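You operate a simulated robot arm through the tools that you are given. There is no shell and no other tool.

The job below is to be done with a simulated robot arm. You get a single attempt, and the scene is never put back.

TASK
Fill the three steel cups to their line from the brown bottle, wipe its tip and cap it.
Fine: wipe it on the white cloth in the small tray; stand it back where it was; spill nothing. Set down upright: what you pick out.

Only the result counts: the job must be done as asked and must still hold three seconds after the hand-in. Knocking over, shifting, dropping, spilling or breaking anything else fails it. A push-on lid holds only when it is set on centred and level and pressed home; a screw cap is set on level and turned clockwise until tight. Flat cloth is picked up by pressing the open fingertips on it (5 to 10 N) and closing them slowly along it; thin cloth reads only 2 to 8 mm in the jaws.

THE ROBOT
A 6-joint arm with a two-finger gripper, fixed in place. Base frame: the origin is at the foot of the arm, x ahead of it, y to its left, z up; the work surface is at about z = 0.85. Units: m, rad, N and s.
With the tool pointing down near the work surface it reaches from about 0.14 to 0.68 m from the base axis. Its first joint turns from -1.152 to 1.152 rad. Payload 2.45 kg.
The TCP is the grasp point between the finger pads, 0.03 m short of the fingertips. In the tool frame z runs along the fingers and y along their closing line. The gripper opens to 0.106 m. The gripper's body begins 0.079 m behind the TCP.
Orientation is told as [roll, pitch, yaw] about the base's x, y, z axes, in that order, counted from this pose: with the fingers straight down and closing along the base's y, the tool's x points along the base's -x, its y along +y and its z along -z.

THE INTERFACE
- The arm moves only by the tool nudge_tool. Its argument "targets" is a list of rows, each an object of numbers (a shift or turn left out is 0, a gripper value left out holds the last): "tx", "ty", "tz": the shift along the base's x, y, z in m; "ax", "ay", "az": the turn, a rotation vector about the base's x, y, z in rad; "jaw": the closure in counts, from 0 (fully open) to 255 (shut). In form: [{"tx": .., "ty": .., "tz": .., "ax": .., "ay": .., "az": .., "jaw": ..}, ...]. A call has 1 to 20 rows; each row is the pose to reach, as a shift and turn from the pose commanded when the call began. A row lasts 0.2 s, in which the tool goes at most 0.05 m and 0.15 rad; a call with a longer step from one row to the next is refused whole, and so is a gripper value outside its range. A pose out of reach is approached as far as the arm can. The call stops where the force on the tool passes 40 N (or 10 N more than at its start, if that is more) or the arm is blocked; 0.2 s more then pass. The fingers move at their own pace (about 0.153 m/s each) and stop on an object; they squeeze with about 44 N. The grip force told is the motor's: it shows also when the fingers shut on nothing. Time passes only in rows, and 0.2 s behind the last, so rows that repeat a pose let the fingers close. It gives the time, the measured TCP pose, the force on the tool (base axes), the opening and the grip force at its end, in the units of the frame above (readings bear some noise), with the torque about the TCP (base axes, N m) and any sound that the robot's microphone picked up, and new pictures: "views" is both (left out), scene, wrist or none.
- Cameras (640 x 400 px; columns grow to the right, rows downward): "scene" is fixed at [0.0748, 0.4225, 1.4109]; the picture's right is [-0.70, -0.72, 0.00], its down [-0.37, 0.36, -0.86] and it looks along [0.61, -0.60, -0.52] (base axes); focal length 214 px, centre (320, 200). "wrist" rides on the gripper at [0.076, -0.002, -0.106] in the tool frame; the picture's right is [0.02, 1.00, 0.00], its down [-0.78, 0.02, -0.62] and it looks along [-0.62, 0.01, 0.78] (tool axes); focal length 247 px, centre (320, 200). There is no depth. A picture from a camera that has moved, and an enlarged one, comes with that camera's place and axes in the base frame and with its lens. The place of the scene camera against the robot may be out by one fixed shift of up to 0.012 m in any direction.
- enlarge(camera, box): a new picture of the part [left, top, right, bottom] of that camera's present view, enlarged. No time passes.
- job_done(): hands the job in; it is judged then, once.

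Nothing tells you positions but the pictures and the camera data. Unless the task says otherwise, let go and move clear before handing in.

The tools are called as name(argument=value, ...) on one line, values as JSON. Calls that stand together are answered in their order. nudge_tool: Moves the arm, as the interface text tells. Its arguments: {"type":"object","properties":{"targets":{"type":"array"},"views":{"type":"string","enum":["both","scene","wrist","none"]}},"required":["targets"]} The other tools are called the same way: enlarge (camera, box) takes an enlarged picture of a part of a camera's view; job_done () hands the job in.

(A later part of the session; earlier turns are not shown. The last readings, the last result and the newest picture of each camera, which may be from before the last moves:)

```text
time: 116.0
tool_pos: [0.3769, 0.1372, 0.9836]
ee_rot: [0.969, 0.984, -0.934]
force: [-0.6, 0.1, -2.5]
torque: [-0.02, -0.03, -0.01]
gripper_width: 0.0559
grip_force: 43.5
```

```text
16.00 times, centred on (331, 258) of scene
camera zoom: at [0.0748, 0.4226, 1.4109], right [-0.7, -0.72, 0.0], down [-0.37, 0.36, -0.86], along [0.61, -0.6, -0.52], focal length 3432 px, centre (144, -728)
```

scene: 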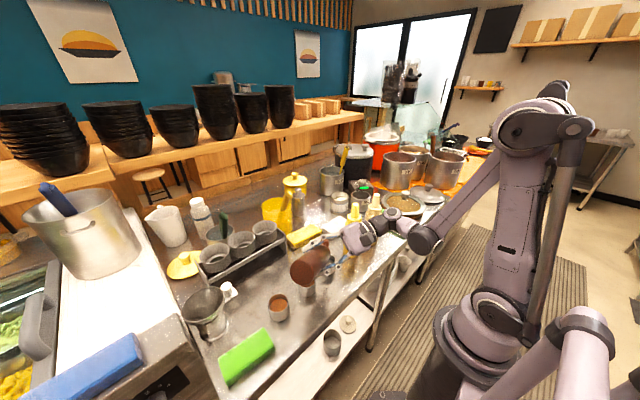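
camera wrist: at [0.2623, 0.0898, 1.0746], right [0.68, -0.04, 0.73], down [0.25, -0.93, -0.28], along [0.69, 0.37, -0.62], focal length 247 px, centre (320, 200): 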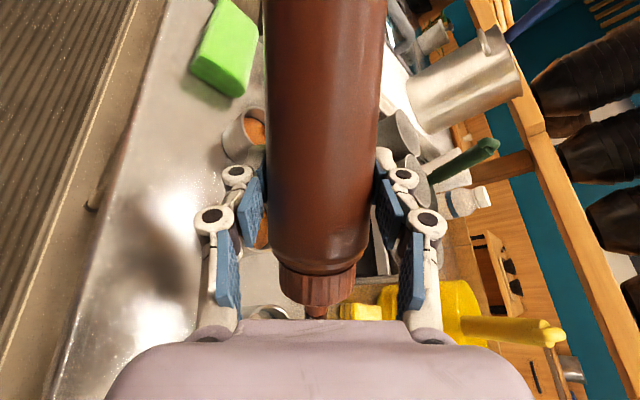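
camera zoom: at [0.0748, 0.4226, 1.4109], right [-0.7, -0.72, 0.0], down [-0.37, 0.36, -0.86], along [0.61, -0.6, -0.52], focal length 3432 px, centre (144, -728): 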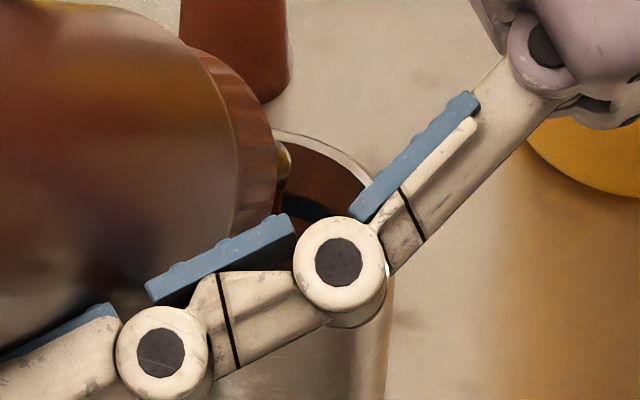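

nudge_tool(targets=[{"tz": 0.0}, {"tz": 0.0}, {"tz": 0.0}, {"tz": 0.0}, {"tz": 0.0}, {"tz": 0.0}, {"tz": 0.0}, {"tz": 0.0}, {"tz": 0.0}, {"tz": 0.0}, {"tz": 0.0}, {"tz": 0.0}, {"tz": 0.0}, {"tz": 0.0}], views="none")

enlarge(camera="scene", box=[322, 250, 340, 266])

enlarge(camera="wrist", box=[240, 290, 360, 330])

```text
time: 119.0
tool_pos: [0.3757, 0.1378, 0.982]
ee_rot: [0.969, 0.982, -0.931]
force: [-0.6, -0.7, -1.7]
torque: [-0.05, 0.0, 0.0]
gripper_width: 0.0561
grip_force: 43.9
```

```text
16.00 times, centred on (331, 258) of scene
camera zoom: at [0.0748, 0.4226, 1.4109], right [-0.7, -0.72, 0.0], down [-0.37, 0.36, -0.86], along [0.61, -0.6, -0.52], focal length 3432 px, centre (144, -728)
```

zoom: 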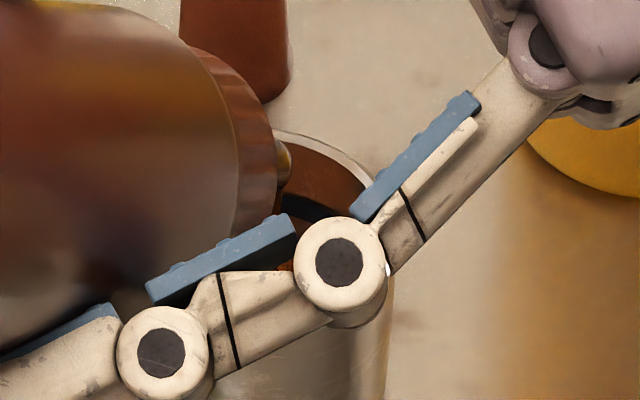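

```text
5.33 times, centred on (300, 310) of wrist
camera zoom: at [0.3089, 0.0795, 1.0777], right [0.86, -0.2, 0.47], down [0.04, -0.89, -0.45], along [0.52, 0.4, -0.76], focal length 1317 px, centre (427, -387)
```

zoom: 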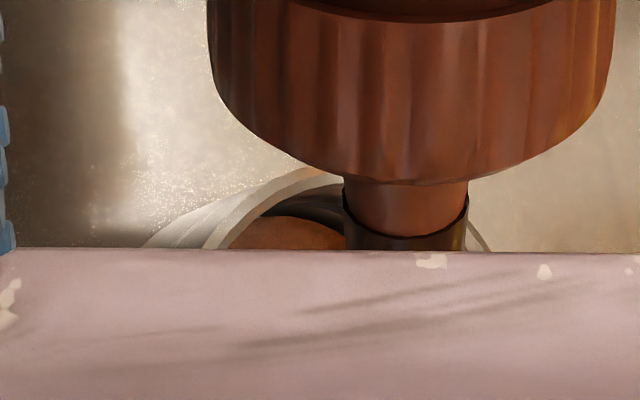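

nudge_tool(targets=[{"tz": 0.0}, {"tz": 0.0}, {"tz": 0.0}, {"tz": 0.0}, {"tz": 0.0}], views="none")

enlarge(camera="scene", box=[325, 253, 335, 262])

enlarge(camera="wrist", box=[240, 290, 360, 330])

```text
time: 120.2
tool_pos: [0.3773, 0.1369, 0.9832]
ee_rot: [0.969, 0.982, -0.932]
force: [0.2, 0.7, -2.1]
torque: [-0.08, -0.02, -0.01]
gripper_width: 0.0557
grip_force: 43.7
```

```text
16.00 times, centred on (330, 258) of scene
camera zoom: at [0.0748, 0.4226, 1.4109], right [-0.7, -0.72, 0.0], down [-0.37, 0.36, -0.86], along [0.61, -0.6, -0.52], focal length 3432 px, centre (160, -720)
```

zoom: 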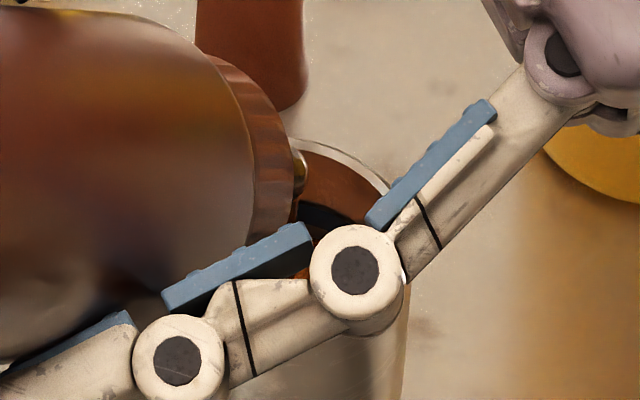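

```text
5.33 times, centred on (300, 310) of wrist
camera zoom: at [0.3089, 0.0795, 1.0777], right [0.86, -0.2, 0.47], down [0.04, -0.89, -0.45], along [0.52, 0.4, -0.76], focal length 1317 px, centre (427, -387)
```

zoom: 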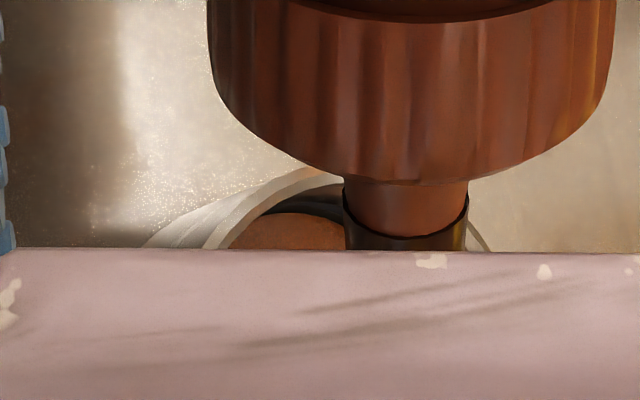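

nudge_tool(targets=[{"tz": 0.0}, {"tz": 0.0}, {"tz": 0.0}], views="none")

enlarge(camera="scene", box=[325, 253, 335, 262])

enlarge(camera="wrist", box=[265, 295, 325, 325])

```text
time: 121.0
tool_pos: [0.3766, 0.1386, 0.9831]
ee_rot: [0.971, 0.983, -0.933]
force: [-1.1, 0.8, -1.3]
torque: [-0.04, 0.01, -0.01]
gripper_width: 0.056
grip_force: 43.5
```

```text
16.00 times, centred on (330, 258) of scene
camera zoom: at [0.0748, 0.4226, 1.4109], right [-0.7, -0.72, 0.0], down [-0.37, 0.36, -0.86], along [0.61, -0.6, -0.52], focal length 3432 px, centre (160, -720)
```

zoom: 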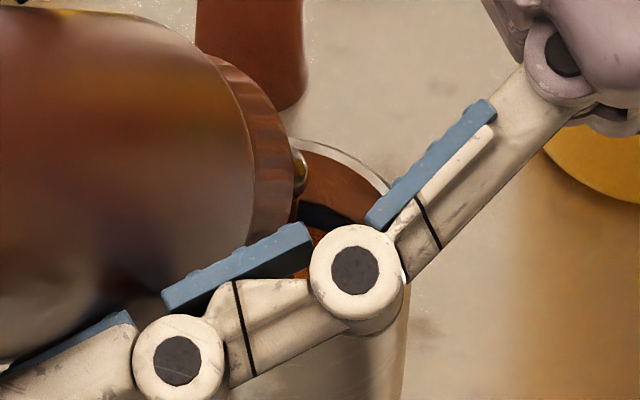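

```text
10.67 times, centred on (295, 310) of wrist
camera zoom: at [0.3089, 0.0795, 1.0777], right [0.86, -0.2, 0.47], down [0.04, -0.89, -0.45], along [0.52, 0.4, -0.76], focal length 2634 px, centre (587, -973)
```

zoom: 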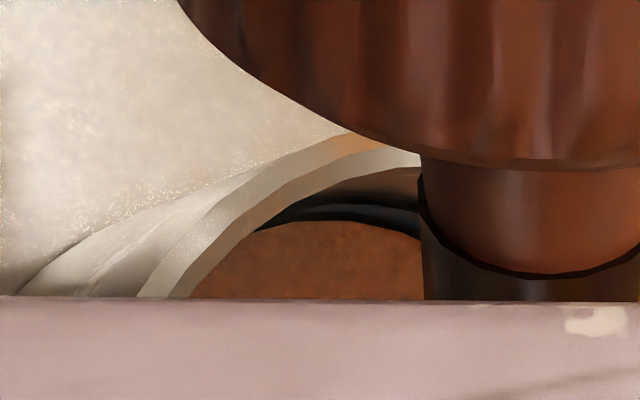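

nudge_tool(targets=[{"tz": 0.0}, {"tz": 0.0}], views="none")

enlarge(camera="scene", box=[325, 253, 335, 262])

enlarge(camera="wrist", box=[265, 295, 325, 325])

```text
time: 121.6
tool_pos: [0.3766, 0.1375, 0.9829]
ee_rot: [0.97, 0.982, -0.931]
force: [-0.1, 0.1, -2.0]
torque: [-0.03, -0.01, -0.06]
gripper_width: 0.0558
grip_force: 44.2
```

```text
16.00 times, centred on (330, 258) of scene
camera zoom: at [0.0748, 0.4226, 1.4109], right [-0.7, -0.72, 0.0], down [-0.37, 0.36, -0.86], along [0.61, -0.6, -0.52], focal length 3432 px, centre (160, -720)
```

zoom: 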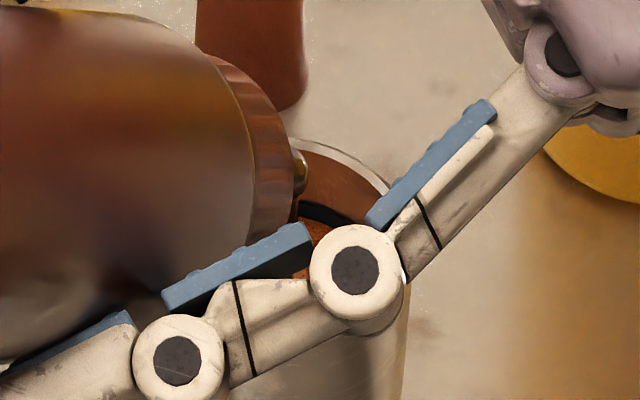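

```text
10.67 times, centred on (295, 310) of wrist
camera zoom: at [0.3089, 0.0795, 1.0777], right [0.86, -0.2, 0.47], down [0.04, -0.89, -0.45], along [0.52, 0.4, -0.76], focal length 2634 px, centre (587, -973)
```

zoom: 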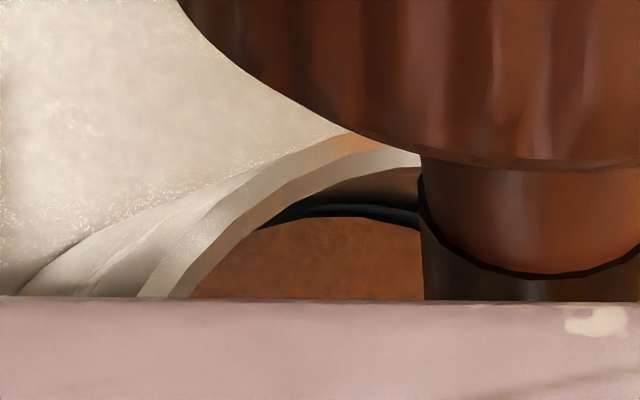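

nudge_tool(targets=[{"tz": 0.0}, {"tx": -0.0119, "ty": 0.0024, "ax": -0.0572, "ay": -0.1307, "az": 0.0462}, {"tx": -0.0226, "ty": 0.0038, "tz": 0.003, "ax": -0.1143, "ay": -0.2613, "az": 0.0924}, {"tx": -0.0325, "ty": 0.0043, "tz": 0.01, "ax": -0.1715, "ay": -0.392, "az": 0.1386}], views="none")

enlarge(camera="scene", box=[305, 235, 355, 280])

```text
time: 122.6
tool_pos: [0.345, 0.1415, 0.9932]
ee_rot: [1.189, 0.58, -0.632]
force: [-0.6, 0.8, -1.4]
torque: [-0.03, -0.01, -0.01]
gripper_width: 0.0559
grip_force: 44.1
```

```text
8.89 times, centred on (330, 258) of scene
camera zoom: at [0.0748, 0.4226, 1.4109], right [-0.7, -0.72, 0.0], down [-0.37, 0.36, -0.86], along [0.61, -0.6, -0.52], focal length 1906 px, centre (231, -311)
```

zoom: 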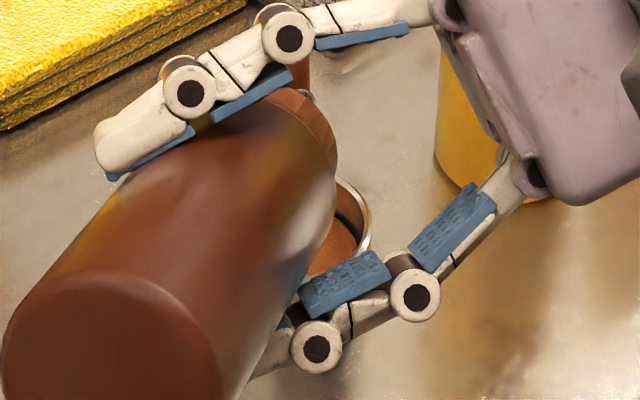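

nudge_tool(targets=[{"tz": 0.025, "ax": -0.0572, "ay": -0.1307, "az": 0.0462}, {"tz": 0.05, "ax": -0.1143, "ay": -0.2613, "az": 0.0924}, {"tz": 0.075, "ax": -0.1715, "ay": -0.392, "az": 0.1386}, {"tz": 0.1, "ax": -0.2286, "ay": -0.5226, "az": 0.1848}, {"tz": 0.12, "ax": -0.2858, "ay": -0.6533, "az": 0.231}, {"tz": 0.14, "ax": -0.2858, "ay": -0.6533, "az": 0.231}, {"tz": 0.16, "ax": -0.2858, "ay": -0.6533, "az": 0.231}, {"tz": 0.16, "ax": -0.2858, "ay": -0.6533, "az": 0.231}])

enlarge(camera="scene", box=[310, 245, 345, 280])

enlarge(camera="wrist", box=[0, 100, 240, 400])

```text
time: 124.4
tool_pos: [0.344, 0.142, 1.154]
ee_rot: [1.251, -0.126, -0.376]
force: [0.2, -0.2, -1.1]
torque: [-0.04, -0.02, -0.05]
gripper_width: 0.0558
grip_force: 43.9
camera wrist: at [0.2321, 0.0774, 1.1736], right [-0.02, 0.34, 0.94], down [0.48, -0.82, 0.31], along [0.88, 0.46, -0.15], focal length 247 px, centre (320, 200)
```

scene: 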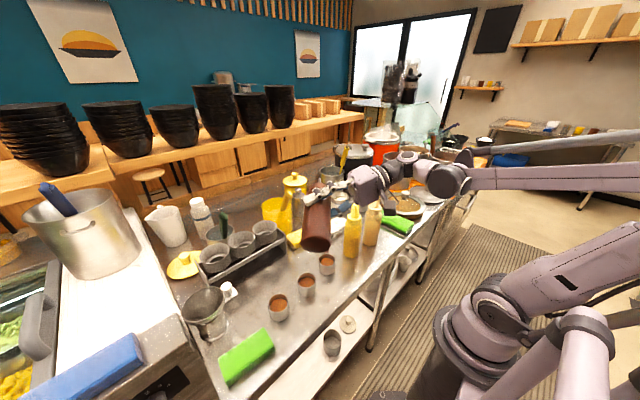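
wrist: 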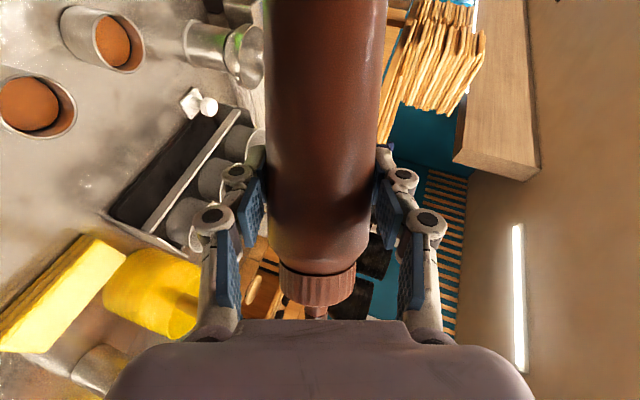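

```text
11.43 times, centred on (328, 262) of scene
camera zoom: at [0.0748, 0.4226, 1.4109], right [-0.7, -0.72, 0.0], down [-0.37, 0.36, -0.86], along [0.61, -0.6, -0.52], focal length 2451 px, centre (234, -514)
```

zoom: 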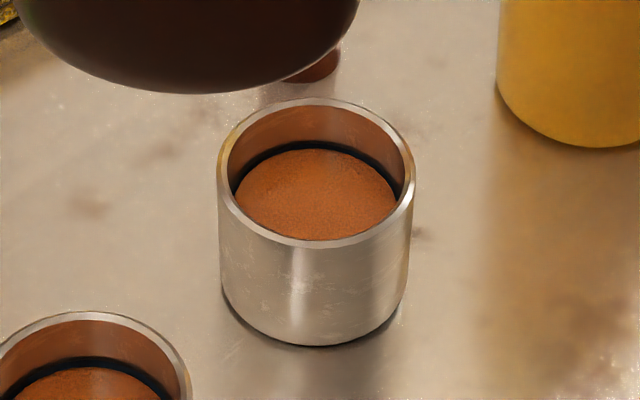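

```text
1.33 times, centred on (120, 250) of wrist
camera zoom: at [0.2321, 0.0774, 1.1736], right [-0.02, 0.34, 0.94], down [0.48, -0.82, 0.31], along [0.88, 0.46, -0.15], focal length 329 px, centre (587, 133)
```

zoom: 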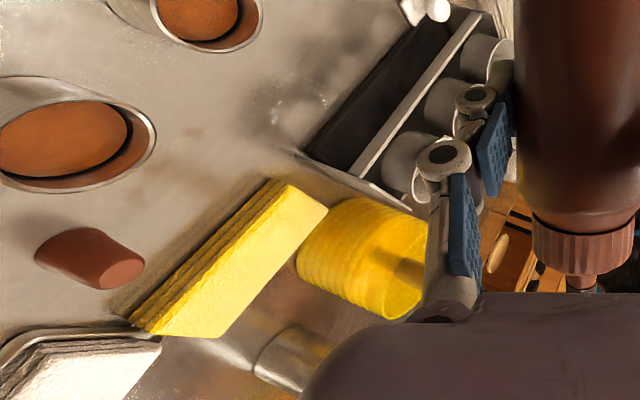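

All three cups sit right at their lines and the counter around them looks clean. Next I'll wipe the tip on the white cloth (top near z 0.877, centre about (0.51, -0.11)): first carry the bottle, nozzle still slightly up, to above the cloth.

nudge_tool(targets=[{"tx": 0.02, "ty": -0.025, "tz": 0.01, "az": 0.04}, {"tx": 0.045, "ty": -0.058, "tz": 0.015, "az": 0.08}, {"tx": 0.07, "ty": -0.092, "tz": 0.015, "az": 0.12}, {"tx": 0.095, "ty": -0.126, "tz": 0.015, "az": 0.16}, {"tx": 0.12, "ty": -0.16, "tz": 0.015, "az": 0.2}, {"tx": 0.145, "ty": -0.19, "tz": 0.015, "az": 0.237}, {"tx": 0.156, "ty": -0.202, "tz": 0.015, "az": 0.237}, {"tx": 0.156, "ty": -0.202, "tz": 0.015, "az": 0.237}], views="scene")

```text
time: 126.2
tool_pos: [0.5019, -0.0606, 1.1706]
ee_rot: [1.252, -0.126, -0.139]
force: [0.3, 0.0, -1.9]
torque: [-0.03, 0.01, 0.01]
gripper_width: 0.0558
grip_force: 44.0
```

scene: 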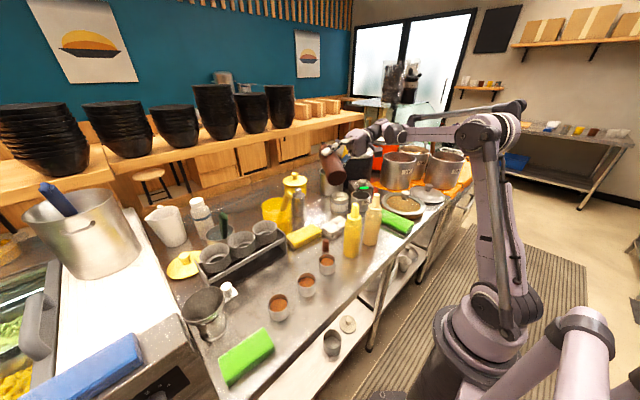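

nudge_tool(targets=[{"ax": -0.0978, "ay": 0.0172}, {"ax": -0.1957, "ay": 0.0345}, {"ax": -0.2935, "ay": 0.0517}, {"ax": -0.2935, "ay": 0.0517}])

enlarge(camera="scene", box=[290, 110, 430, 260])

```text
time: 127.2
tool_pos: [0.501, -0.0617, 1.1696]
ee_rot: [0.952, -0.109, -0.105]
force: [-0.4, -0.7, -1.1]
torque: [-0.04, -0.02, 0.04]
gripper_width: 0.0559
grip_force: 44.5
camera wrist: at [0.4093, -0.1395, 1.2189], right [-0.05, 0.59, 0.81], down [0.68, -0.57, 0.46], along [0.73, 0.57, -0.37], focal length 247 px, centre (320, 200)
```

scene: 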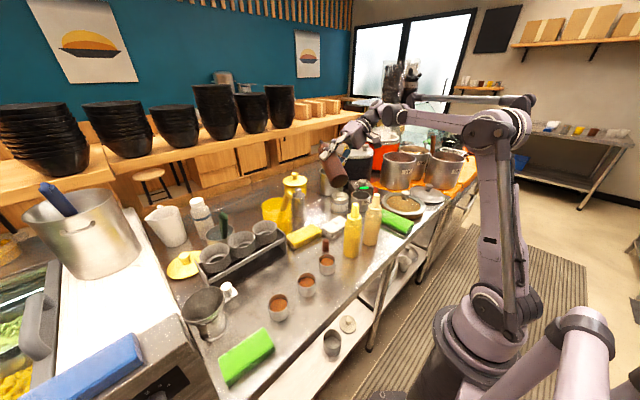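
wrist: 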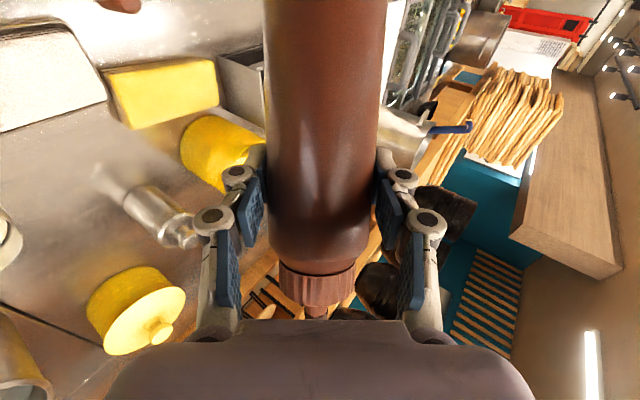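

```text
2.67 times, centred on (360, 185) of scene
camera zoom: at [0.0748, 0.4225, 1.4109], right [-0.7, -0.72, 0.0], down [-0.37, 0.36, -0.86], along [0.61, -0.6, -0.52], focal length 572 px, centre (213, 240)
```

zoom: 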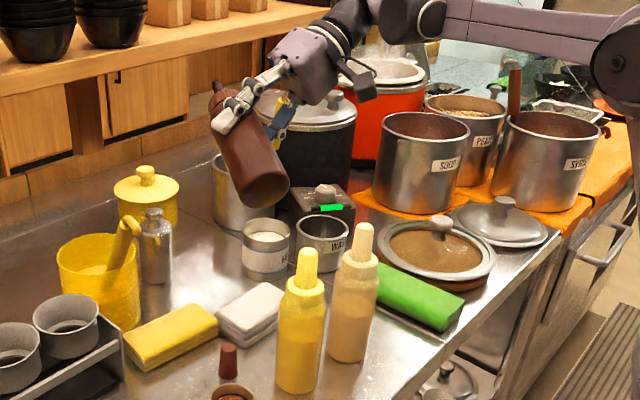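

nudge_tool(targets=[{"tx": -0.017, "ax": 0.0223, "ay": 0.1205, "az": -0.0866}, {"tx": -0.034, "ax": 0.0446, "ay": 0.2409, "az": -0.1732}, {"tx": -0.051, "ty": -0.002, "ax": 0.0669, "ay": 0.3614, "az": -0.2598}, {"tx": -0.066, "ty": -0.003, "ax": 0.0818, "ay": 0.4417, "az": -0.3175}, {"tx": -0.058, "ty": 0.0, "ax": 0.1041, "ay": 0.5621, "az": -0.4041}, {"tx": -0.048, "ty": 0.006, "ax": 0.1264, "ay": 0.6826, "az": -0.4907}, {"tx": -0.037, "ty": 0.013, "ax": 0.1487, "ay": 0.803, "az": -0.5773}, {"tx": -0.025, "ty": 0.017, "ax": 0.171, "ay": 0.9235, "az": -0.6639}, {"tx": -0.012, "ty": 0.0185, "ax": 0.1933, "ay": 1.0439, "az": -0.7505}, {"tx": 0.0014, "ty": 0.019, "ax": 0.2156, "ay": 1.1644, "az": -0.8371}, {"tx": 0.0157, "ty": 0.018, "ax": 0.2379, "ay": 1.2848, "az": -0.9237}, {"tx": 0.028, "ty": 0.0162, "ax": 0.257, "ay": 1.3876, "az": -0.9976}, {"tx": 0.028, "ty": 0.0162, "ax": 0.257, "ay": 1.3876, "az": -0.9976}])

enlarge(camera="scene", box=[290, 110, 430, 260])

```text
time: 130.0
tool_pos: [0.5293, -0.0448, 1.1669]
ee_rot: [-0.031, 0.955, -1.796]
force: [-0.1, -0.6, -2.5]
torque: [-0.05, 0.05, -0.02]
gripper_width: 0.0557
grip_force: 44.2
camera wrist: at [0.5205, -0.086, 1.2902], right [0.98, -0.19, 0.0], down [-0.18, -0.94, -0.28], along [0.05, 0.28, -0.96], focal length 247 px, centre (320, 200)
```

scene: 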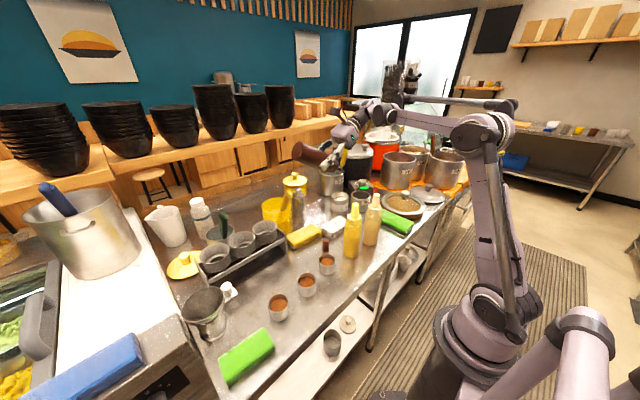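
wrist: 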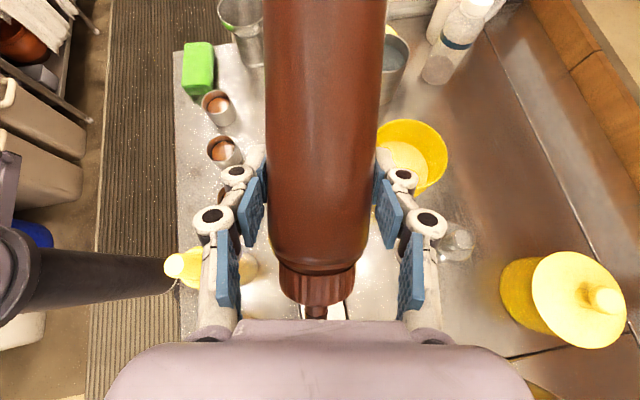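

```text
2.67 times, centred on (360, 185) of scene
camera zoom: at [0.0748, 0.4225, 1.4109], right [-0.7, -0.72, 0.0], down [-0.37, 0.36, -0.86], along [0.61, -0.6, -0.52], focal length 572 px, centre (213, 240)
```

zoom: 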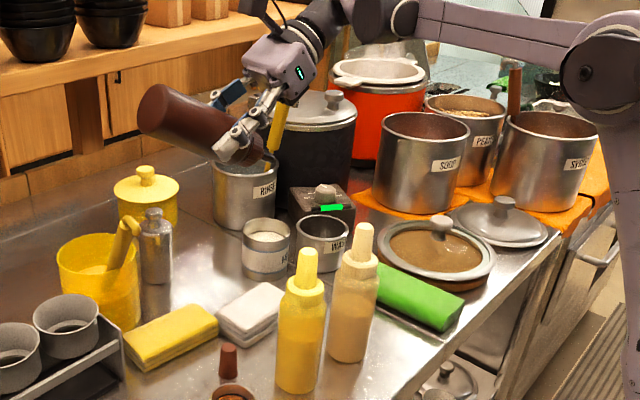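

The bottle is tipped 120° with the nozzle over the white cloth and no flow (its threshold is now above about 126°). I'll lower toward the cloth, shifting slightly away from the yellow cloth.

nudge_tool(targets=[{"ty": -0.008, "tz": -0.04}, {"ty": -0.015, "tz": -0.08}, {"ty": -0.015, "tz": -0.12}, {"ty": -0.015, "tz": -0.15}, {"ty": -0.015, "tz": -0.175}, {"ty": -0.015, "tz": -0.175}])

enlarge(camera="scene", box=[300, 180, 380, 260])

enlarge(camera="wrist", box=[220, 230, 420, 350])

```text
time: 131.4
tool_pos: [0.5275, -0.0592, 0.9927]
ee_rot: [-0.028, 0.956, -1.792]
force: [0.1, 0.4, -1.9]
torque: [-0.05, 0.03, 0.03]
gripper_width: 0.0555
grip_force: 44.3
camera wrist: at [0.5203, -0.1014, 1.1147], right [0.98, -0.18, 0.0], down [-0.18, -0.94, -0.28], along [0.05, 0.28, -0.96], focal length 247 px, centre (320, 200)
```

scene: 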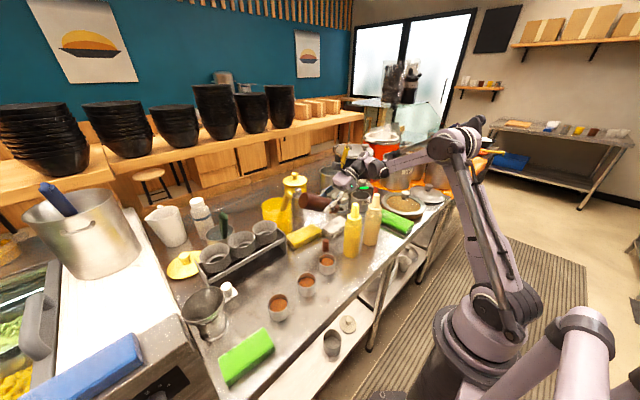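
wrist: 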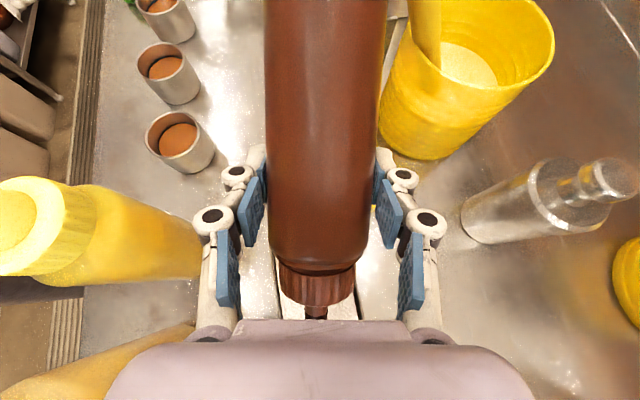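

```text
5.00 times, centred on (340, 220) of scene
camera zoom: at [0.0748, 0.4225, 1.4109], right [-0.7, -0.72, 0.0], down [-0.37, 0.36, -0.86], along [0.61, -0.6, -0.52], focal length 1072 px, centre (220, 100)
```

zoom: 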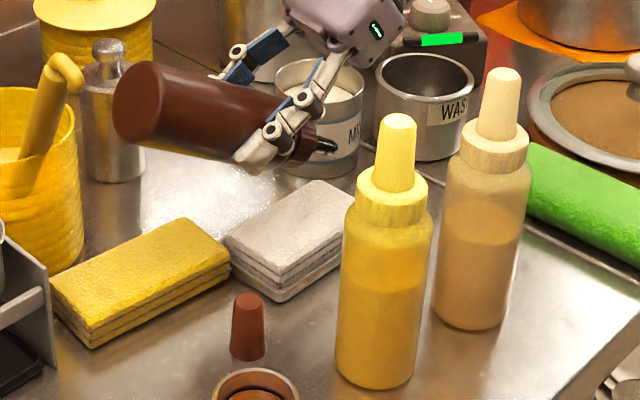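

```text
3.20 times, centred on (320, 290) of wrist
camera zoom: at [0.5203, -0.1014, 1.1147], right [0.98, -0.18, 0.0], down [-0.18, -0.94, -0.28], along [0.05, 0.28, -0.96], focal length 790 px, centre (320, -88)
```

zoom: 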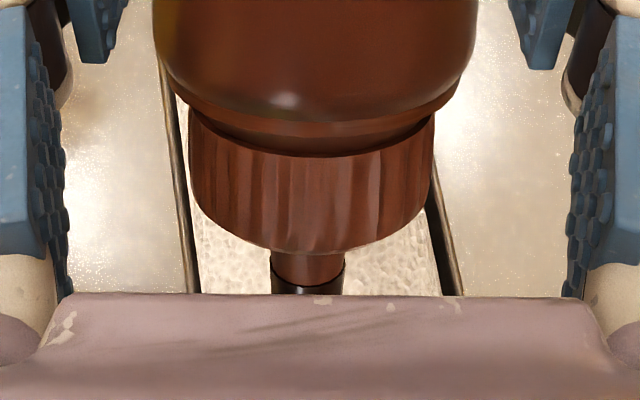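

nudge_tool(targets=[{"tz": -0.015}, {"tz": -0.03}, {"tz": -0.04}, {"tz": -0.045}], views="wrist")

enlarge(camera="scene", box=[310, 190, 370, 240])

```text
time: 132.4
tool_pos: [0.5292, -0.0603, 0.9481]
ee_rot: [-0.027, 0.956, -1.793]
force: [-0.1, 0.2, -1.7]
torque: [-0.03, 0.02, 0.0]
gripper_width: 0.0555
grip_force: 44.0
camera wrist: at [0.5206, -0.1024, 1.0703], right [0.98, -0.18, 0.0], down [-0.18, -0.94, -0.28], along [0.05, 0.28, -0.96], focal length 247 px, centre (320, 200)
```

wrist: 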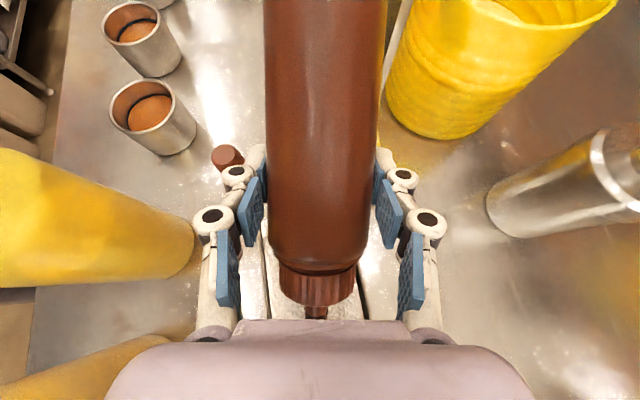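

```text
8.00 times, centred on (340, 215) of scene
camera zoom: at [0.0748, 0.4225, 1.4109], right [-0.7, -0.72, 0.0], down [-0.37, 0.36, -0.86], along [0.61, -0.6, -0.52], focal length 1716 px, centre (160, 80)
```

zoom: 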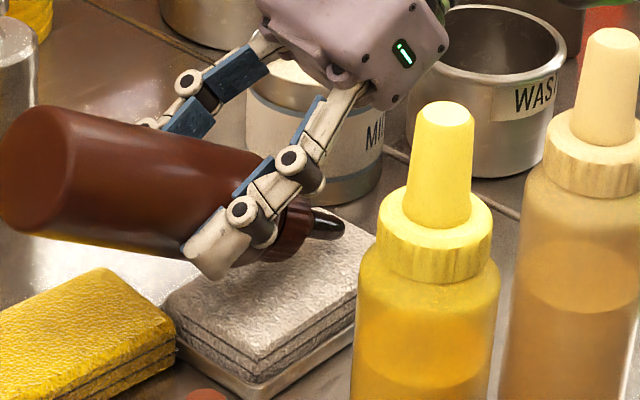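

nudge_tool(targets=[{"tz": -0.002}, {"tz": -0.005}], views="none")

nudge_tool(targets=[{"tz": -0.002}], views="none")

enlarge(camera="scene", box=[325, 200, 355, 225])

```text
time: 133.0
tool_pos: [0.5288, -0.0598, 0.9432]
ee_rot: [-0.027, 0.955, -1.794]
force: [0.3, -0.2, -1.1]
torque: [-0.07, -0.01, -0.01]
gripper_width: 0.056
grip_force: 44.0
```

```text
time: 133.4
tool_pos: [0.5293, -0.061, 0.9428]
ee_rot: [-0.028, 0.954, -1.791]
force: [-0.1, 0.4, -2.6]
torque: [-0.04, 0.01, 0.02]
gripper_width: 0.0558
grip_force: 44.5
```

```text
16.00 times, centred on (340, 212) of scene
camera zoom: at [0.0748, 0.4225, 1.4109], right [-0.7, -0.72, 0.0], down [-0.37, 0.36, -0.86], along [0.61, -0.6, -0.52], focal length 3432 px, centre (0, 0)
```

zoom: 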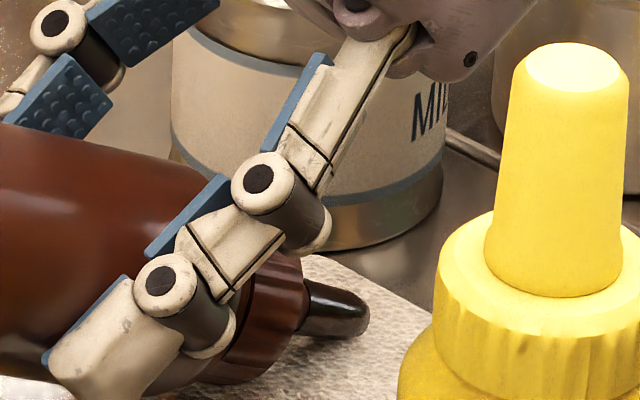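

nudge_tool(targets=[{"tz": -0.002}, {"tz": -0.004}], views="none")

nudge_tool(targets=[{"tz": -0.002}], views="none")

enlarge(camera="scene", box=[325, 200, 355, 225])

```text
time: 134.0
tool_pos: [0.528, -0.0592, 0.9391]
ee_rot: [-0.027, 0.958, -1.791]
force: [-0.8, 2.8, 12.5]
torque: [-1.04, 0.27, -0.15]
gripper_width: 0.0557
grip_force: 44.2
```

```text
time: 134.4
tool_pos: [0.5294, -0.0592, 0.9372]
ee_rot: [-0.027, 0.957, -1.793]
force: [-2.6, 5.6, 13.8]
torque: [-0.98, 0.4, -0.25]
gripper_width: 0.0558
grip_force: 44.5
```

```text
16.00 times, centred on (340, 212) of scene
camera zoom: at [0.0745, 0.4227, 1.4108], right [-0.7, -0.72, 0.0], down [-0.37, 0.36, -0.86], along [0.61, -0.6, -0.52], focal length 3432 px, centre (0, 0)
```

zoom: 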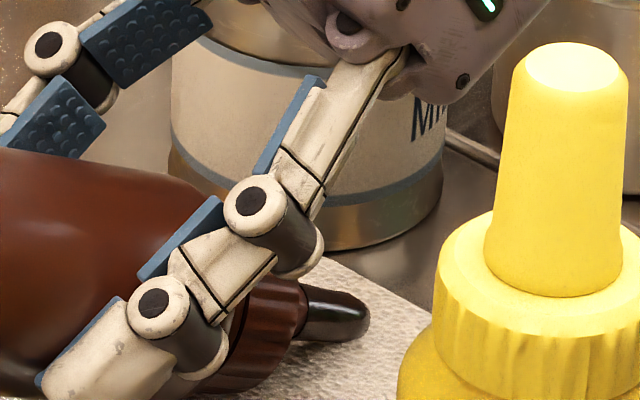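

The tip is now pressing on the cloth (the torque matches contact at the tip). I'll ease off a little and drag it across the cloth with light pressure.

nudge_tool(targets=[{"tz": 0.0015}, {"tx": 0.004, "tz": 0.0015}, {"tx": 0.008, "ty": 0.003, "tz": 0.0015}, {"tx": 0.012, "ty": 0.006, "tz": 0.0015}, {"tx": 0.008, "ty": 0.009, "tz": 0.0015}], views="none")

enlarge(camera="scene", box=[325, 200, 355, 225])

```text
time: 135.6
tool_pos: [0.5366, -0.0488, 0.9371]
ee_rot: [-0.026, 0.957, -1.791]
force: [1.8, -2.6, 6.4]
torque: [-0.83, -0.02, 0.32]
gripper_width: 0.0557
grip_force: 44.2
```

```text
16.00 times, centred on (340, 212) of scene
camera zoom: at [0.0747, 0.4225, 1.4109], right [-0.7, -0.72, 0.0], down [-0.37, 0.36, -0.86], along [0.61, -0.6, -0.52], focal length 3432 px, centre (0, 0)
```

zoom: 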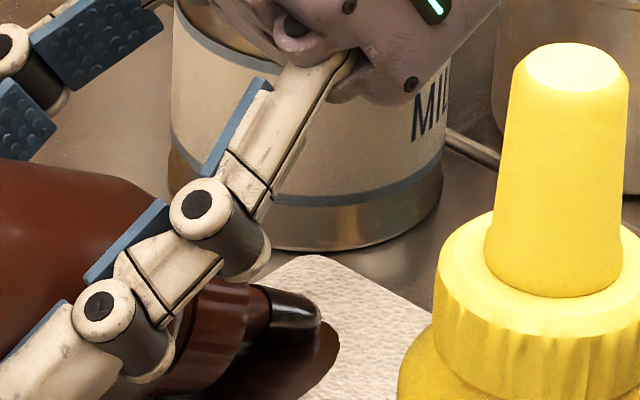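

enlarge(camera="wrist", box=[220, 230, 420, 350])

enlarge(camera="scene", box=[310, 195, 365, 245])

```text
3.20 times, centred on (320, 290) of wrist
camera zoom: at [0.5285, -0.0914, 1.0586], right [0.98, -0.18, 0.0], down [-0.18, -0.94, -0.28], along [0.05, 0.28, -0.96], focal length 790 px, centre (320, -88)
```

zoom: 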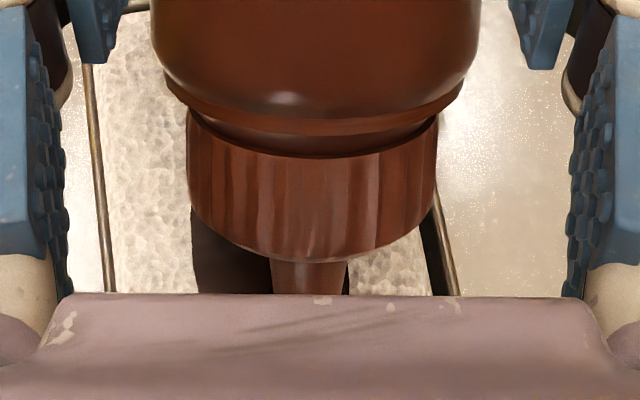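

```text
8.00 times, centred on (338, 220) of scene
camera zoom: at [0.0747, 0.4225, 1.4109], right [-0.7, -0.72, 0.0], down [-0.37, 0.36, -0.86], along [0.61, -0.6, -0.52], focal length 1716 px, centre (180, 40)
```

zoom: 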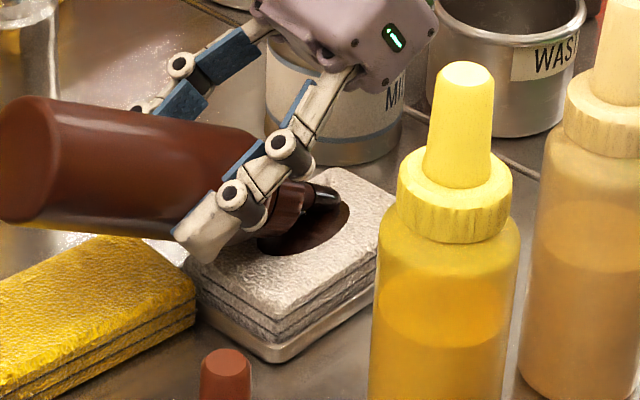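

A dark smear has appeared on the white cloth where the tip rubbed. I'll lift slightly and inspect the tip.

nudge_tool(targets=[{"tz": 0.01}, {"tz": 0.03}], views="none")

enlarge(camera="scene", box=[310, 190, 365, 240])

enlarge(camera="wrist", box=[220, 230, 420, 350])

```text
time: 136.2
tool_pos: [0.5375, -0.0479, 0.9667]
ee_rot: [-0.027, 0.956, -1.794]
force: [0.1, 0.1, -2.1]
torque: [0.0, 0.01, 0.0]
gripper_width: 0.0555
grip_force: 43.7
```

```text
8.00 times, centred on (338, 215) of scene
camera zoom: at [0.0748, 0.4226, 1.4109], right [-0.7, -0.72, 0.0], down [-0.37, 0.36, -0.86], along [0.61, -0.6, -0.52], focal length 1716 px, centre (180, 80)
```

zoom: 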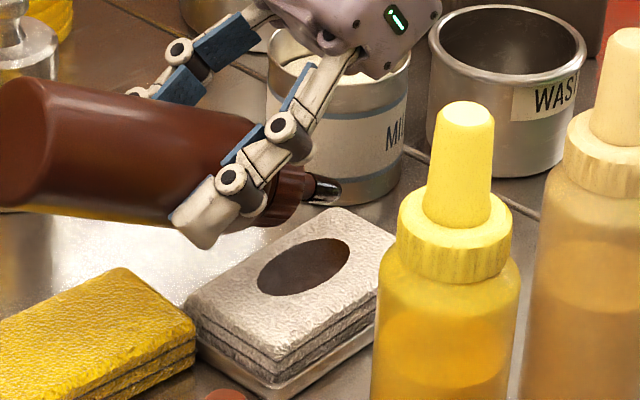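

```text
3.20 times, centred on (320, 290) of wrist
camera zoom: at [0.5293, -0.0907, 1.0892], right [0.98, -0.18, 0.0], down [-0.18, -0.94, -0.28], along [0.05, 0.28, -0.96], focal length 790 px, centre (320, -88)
```

zoom: 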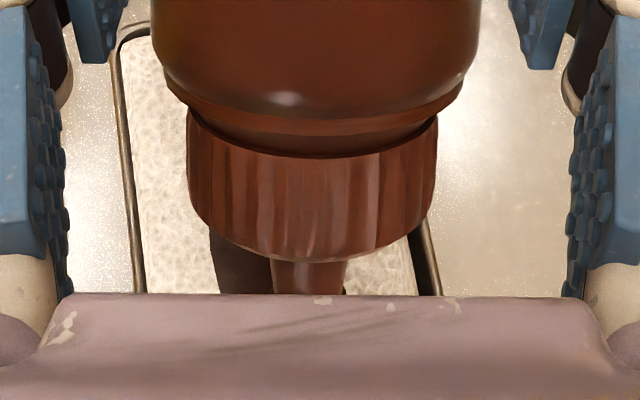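

enlarge(camera="scene", box=[335, 195, 357, 212])

enlarge(camera="scene", box=[320, 205, 360, 240])

```text
16.00 times, centred on (346, 204) of scene
camera zoom: at [0.0748, 0.4226, 1.4109], right [-0.7, -0.72, 0.0], down [-0.37, 0.36, -0.86], along [0.61, -0.6, -0.52], focal length 3432 px, centre (-96, 144)
```

zoom: 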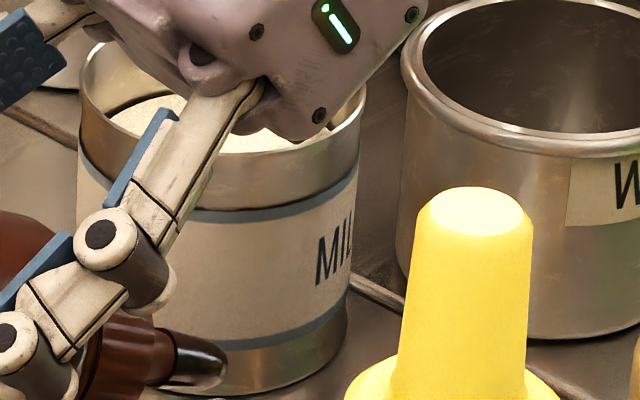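

```text
11.43 times, centred on (340, 222) of scene
camera zoom: at [0.0748, 0.4226, 1.4109], right [-0.7, -0.72, 0.0], down [-0.37, 0.36, -0.86], along [0.61, -0.6, -0.52], focal length 2451 px, centre (91, -57)
```

zoom: 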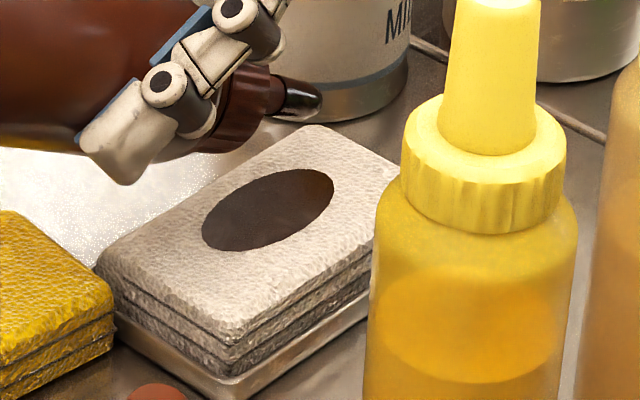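

The nozzle end may still look slightly wet, so I'll make a second, longer wiping pass with light contact.

nudge_tool(targets=[{"tz": -0.015}, {"tz": -0.025}, {"tz": -0.028}, {"tx": -0.006, "tz": -0.0285}, {"tx": -0.012, "tz": -0.0285}, {"tx": -0.018, "tz": -0.0285}, {"tx": -0.024, "ty": 0.004, "tz": -0.0285}, {"tx": -0.018, "ty": 0.008, "tz": -0.0285}, {"tx": -0.012, "ty": 0.012, "tz": -0.0285}, {"tx": -0.006, "ty": 0.012, "tz": -0.0285}], views="none")

enlarge(camera="scene", box=[320, 200, 360, 235])

```text
time: 138.4
tool_pos: [0.5314, -0.0396, 0.9377]
ee_rot: [-0.028, 0.954, -1.792]
force: [0.3, -0.2, -1.5]
torque: [-0.05, 0.0, -0.01]
gripper_width: 0.0557
grip_force: 44.3
```

```text
11.43 times, centred on (340, 218) of scene
camera zoom: at [0.0748, 0.4225, 1.4109], right [-0.7, -0.72, 0.0], down [-0.37, 0.36, -0.86], along [0.61, -0.6, -0.52], focal length 2451 px, centre (91, 0)
```

zoom: 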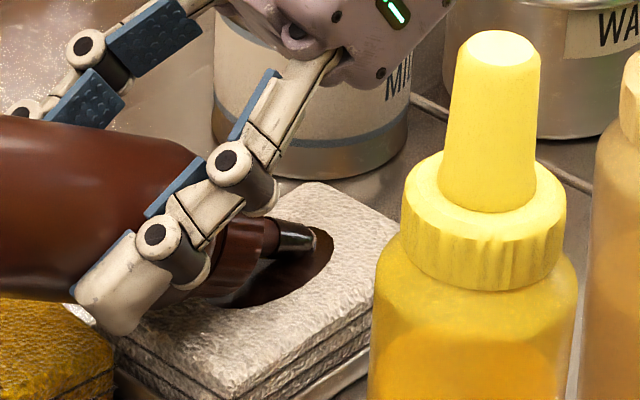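

nudge_tool(targets=[{"tz": -0.0015}, {"tz": -0.003}], views="none")

```text
time: 139.0
tool_pos: [0.5313, -0.0403, 0.9359]
ee_rot: [-0.028, 0.955, -1.794]
force: [-0.5, -1.9, 9.7]
torque: [-1.1, 0.25, 0.02]
gripper_width: 0.0557
grip_force: 44.5
```

nudge_tool(targets=[{"tx": -0.005}, {"tx": -0.01}, {"tx": -0.015}, {"tx": -0.02}, {"tx": -0.015, "ty": -0.004}, {"tx": -0.01, "ty": -0.008}, {"tx": -0.005, "ty": -0.012}, {"tx": 0.0, "ty": -0.012}, {"tx": 0.005, "ty": -0.012}, {"tx": 0.005, "ty": -0.004}], views="none")

nudge_tool(targets=[{"tz": 0.01}, {"tz": 0.03}, {"tz": 0.05}], views="wrist")

enlarge(camera="scene", box=[320, 190, 360, 230])

```text
time: 141.2
tool_pos: [0.5367, -0.0427, 0.9365]
ee_rot: [-0.025, 0.955, -1.792]
force: [1.1, -2.5, 5.2]
torque: [-0.78, 0.15, 0.12]
gripper_width: 0.0555
grip_force: 43.6
```

```text
time: 142.0
tool_pos: [0.5346, -0.043, 0.9866]
ee_rot: [-0.028, 0.954, -1.793]
force: [0.5, -0.2, -2.1]
torque: [-0.04, 0.02, 0.02]
gripper_width: 0.0556
grip_force: 44.1
camera wrist: at [0.526, -0.0849, 1.1089], right [0.98, -0.18, 0.0], down [-0.18, -0.94, -0.28], along [0.05, 0.28, -0.96], focal length 247 px, centre (320, 200)
```

wrist: 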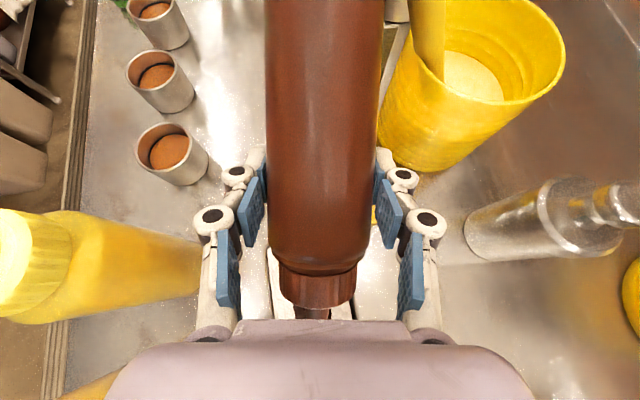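

```text
10.00 times, centred on (340, 210) of scene
camera zoom: at [0.0748, 0.4226, 1.4109], right [-0.7, -0.72, 0.0], down [-0.37, 0.36, -0.86], along [0.61, -0.6, -0.52], focal length 2145 px, centre (120, 100)
```

zoom: 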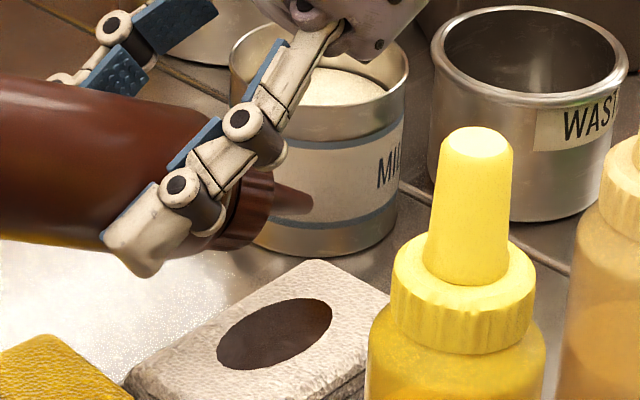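

The nozzle is now clean matte brown and the smear is only on the cloth. I'll rise and spin the bottle back upright.

nudge_tool(targets=[{"tz": 0.04}, {"tz": 0.08}, {"tz": 0.12}, {"tz": 0.16}, {"tz": 0.2}, {"tx": -0.005, "tz": 0.205, "ax": -0.0223, "ay": -0.1205, "az": 0.0866}, {"tx": -0.01, "tz": 0.205, "ax": -0.0446, "ay": -0.2409, "az": 0.1732}, {"tx": -0.015, "tz": 0.205, "ax": -0.0669, "ay": -0.3614, "az": 0.2598}, {"tx": -0.02, "tz": 0.205, "ax": -0.0892, "ay": -0.4818, "az": 0.3464}, {"tx": -0.025, "tz": 0.205, "ax": -0.1115, "ay": -0.6023, "az": 0.433}, {"tx": -0.03, "tz": 0.205, "ax": -0.1338, "ay": -0.7227, "az": 0.5196}, {"tx": -0.03, "tz": 0.205, "ax": -0.1561, "ay": -0.8432, "az": 0.6062}, {"tx": -0.03, "tz": 0.205, "ax": -0.1784, "ay": -0.9636, "az": 0.6928}, {"tx": -0.03, "tz": 0.205, "ax": -0.2007, "ay": -1.0841, "az": 0.7794}, {"tx": -0.03, "tz": 0.205, "ax": -0.223, "ay": -1.2045, "az": 0.866}, {"tx": -0.03, "tz": 0.205, "ax": -0.2454, "ay": -1.325, "az": 0.9525}, {"tx": -0.03, "tz": 0.205, "ax": -0.2677, "ay": -1.4454, "az": 1.0391}, {"tx": -0.03, "tz": 0.205, "ax": -0.29, "ay": -1.5659, "az": 1.1257}, {"tx": -0.03, "tz": 0.205, "ax": -0.3123, "ay": -1.6863, "az": 1.2123}])

```text
time: 146.0
tool_pos: [0.5064, -0.0414, 1.1908]
ee_rot: [0.894, -0.409, 0.13]
force: [0.1, -0.1, -1.7]
torque: [-0.02, -0.01, 0.02]
gripper_width: 0.0554
grip_force: 44.5
camera wrist: at [0.4214, -0.1372, 1.2191], right [-0.41, 0.58, 0.71], down [0.61, -0.4, 0.68], along [0.68, 0.71, -0.19], focal length 247 px, centre (320, 200)
```

scene: 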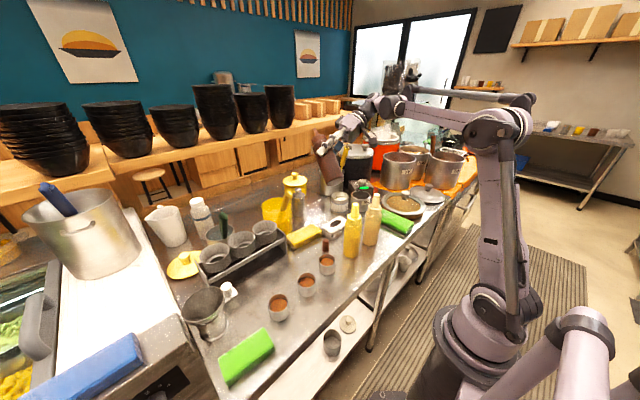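
wrist: 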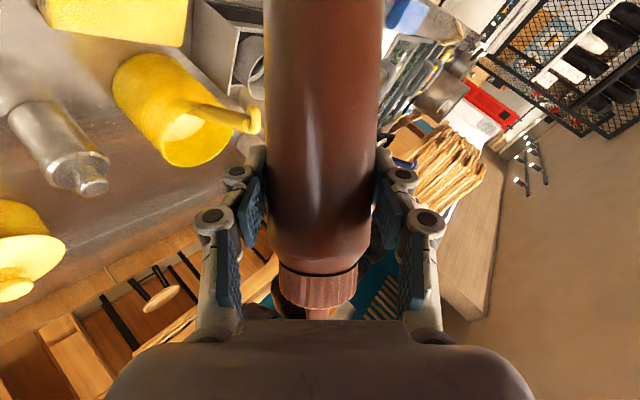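

nudge_tool(targets=[{"ax": -0.0223, "ay": -0.1205, "az": 0.0866}, {"ax": -0.0446, "ay": -0.2409, "az": 0.1732}, {"ax": -0.0669, "ay": -0.3614, "az": 0.2598}, {"ax": -0.0892, "ay": -0.4818, "az": 0.3464}, {"ax": -0.1115, "ay": -0.6023, "az": 0.433}, {"ax": -0.1338, "ay": -0.7227, "az": 0.5196}, {"ax": -0.1549, "ay": -0.8368, "az": 0.6016}, {"ax": -0.1549, "ay": -0.8368, "az": 0.6016}], views="none")

```text
time: 147.8
tool_pos: [0.5057, -0.0422, 1.1897]
ee_rot: [0.03, -0.955, 1.354]
force: [-0.5, -0.1, -1.9]
torque: [0.0, 0.01, -0.01]
gripper_width: 0.0553
grip_force: 44.1
```

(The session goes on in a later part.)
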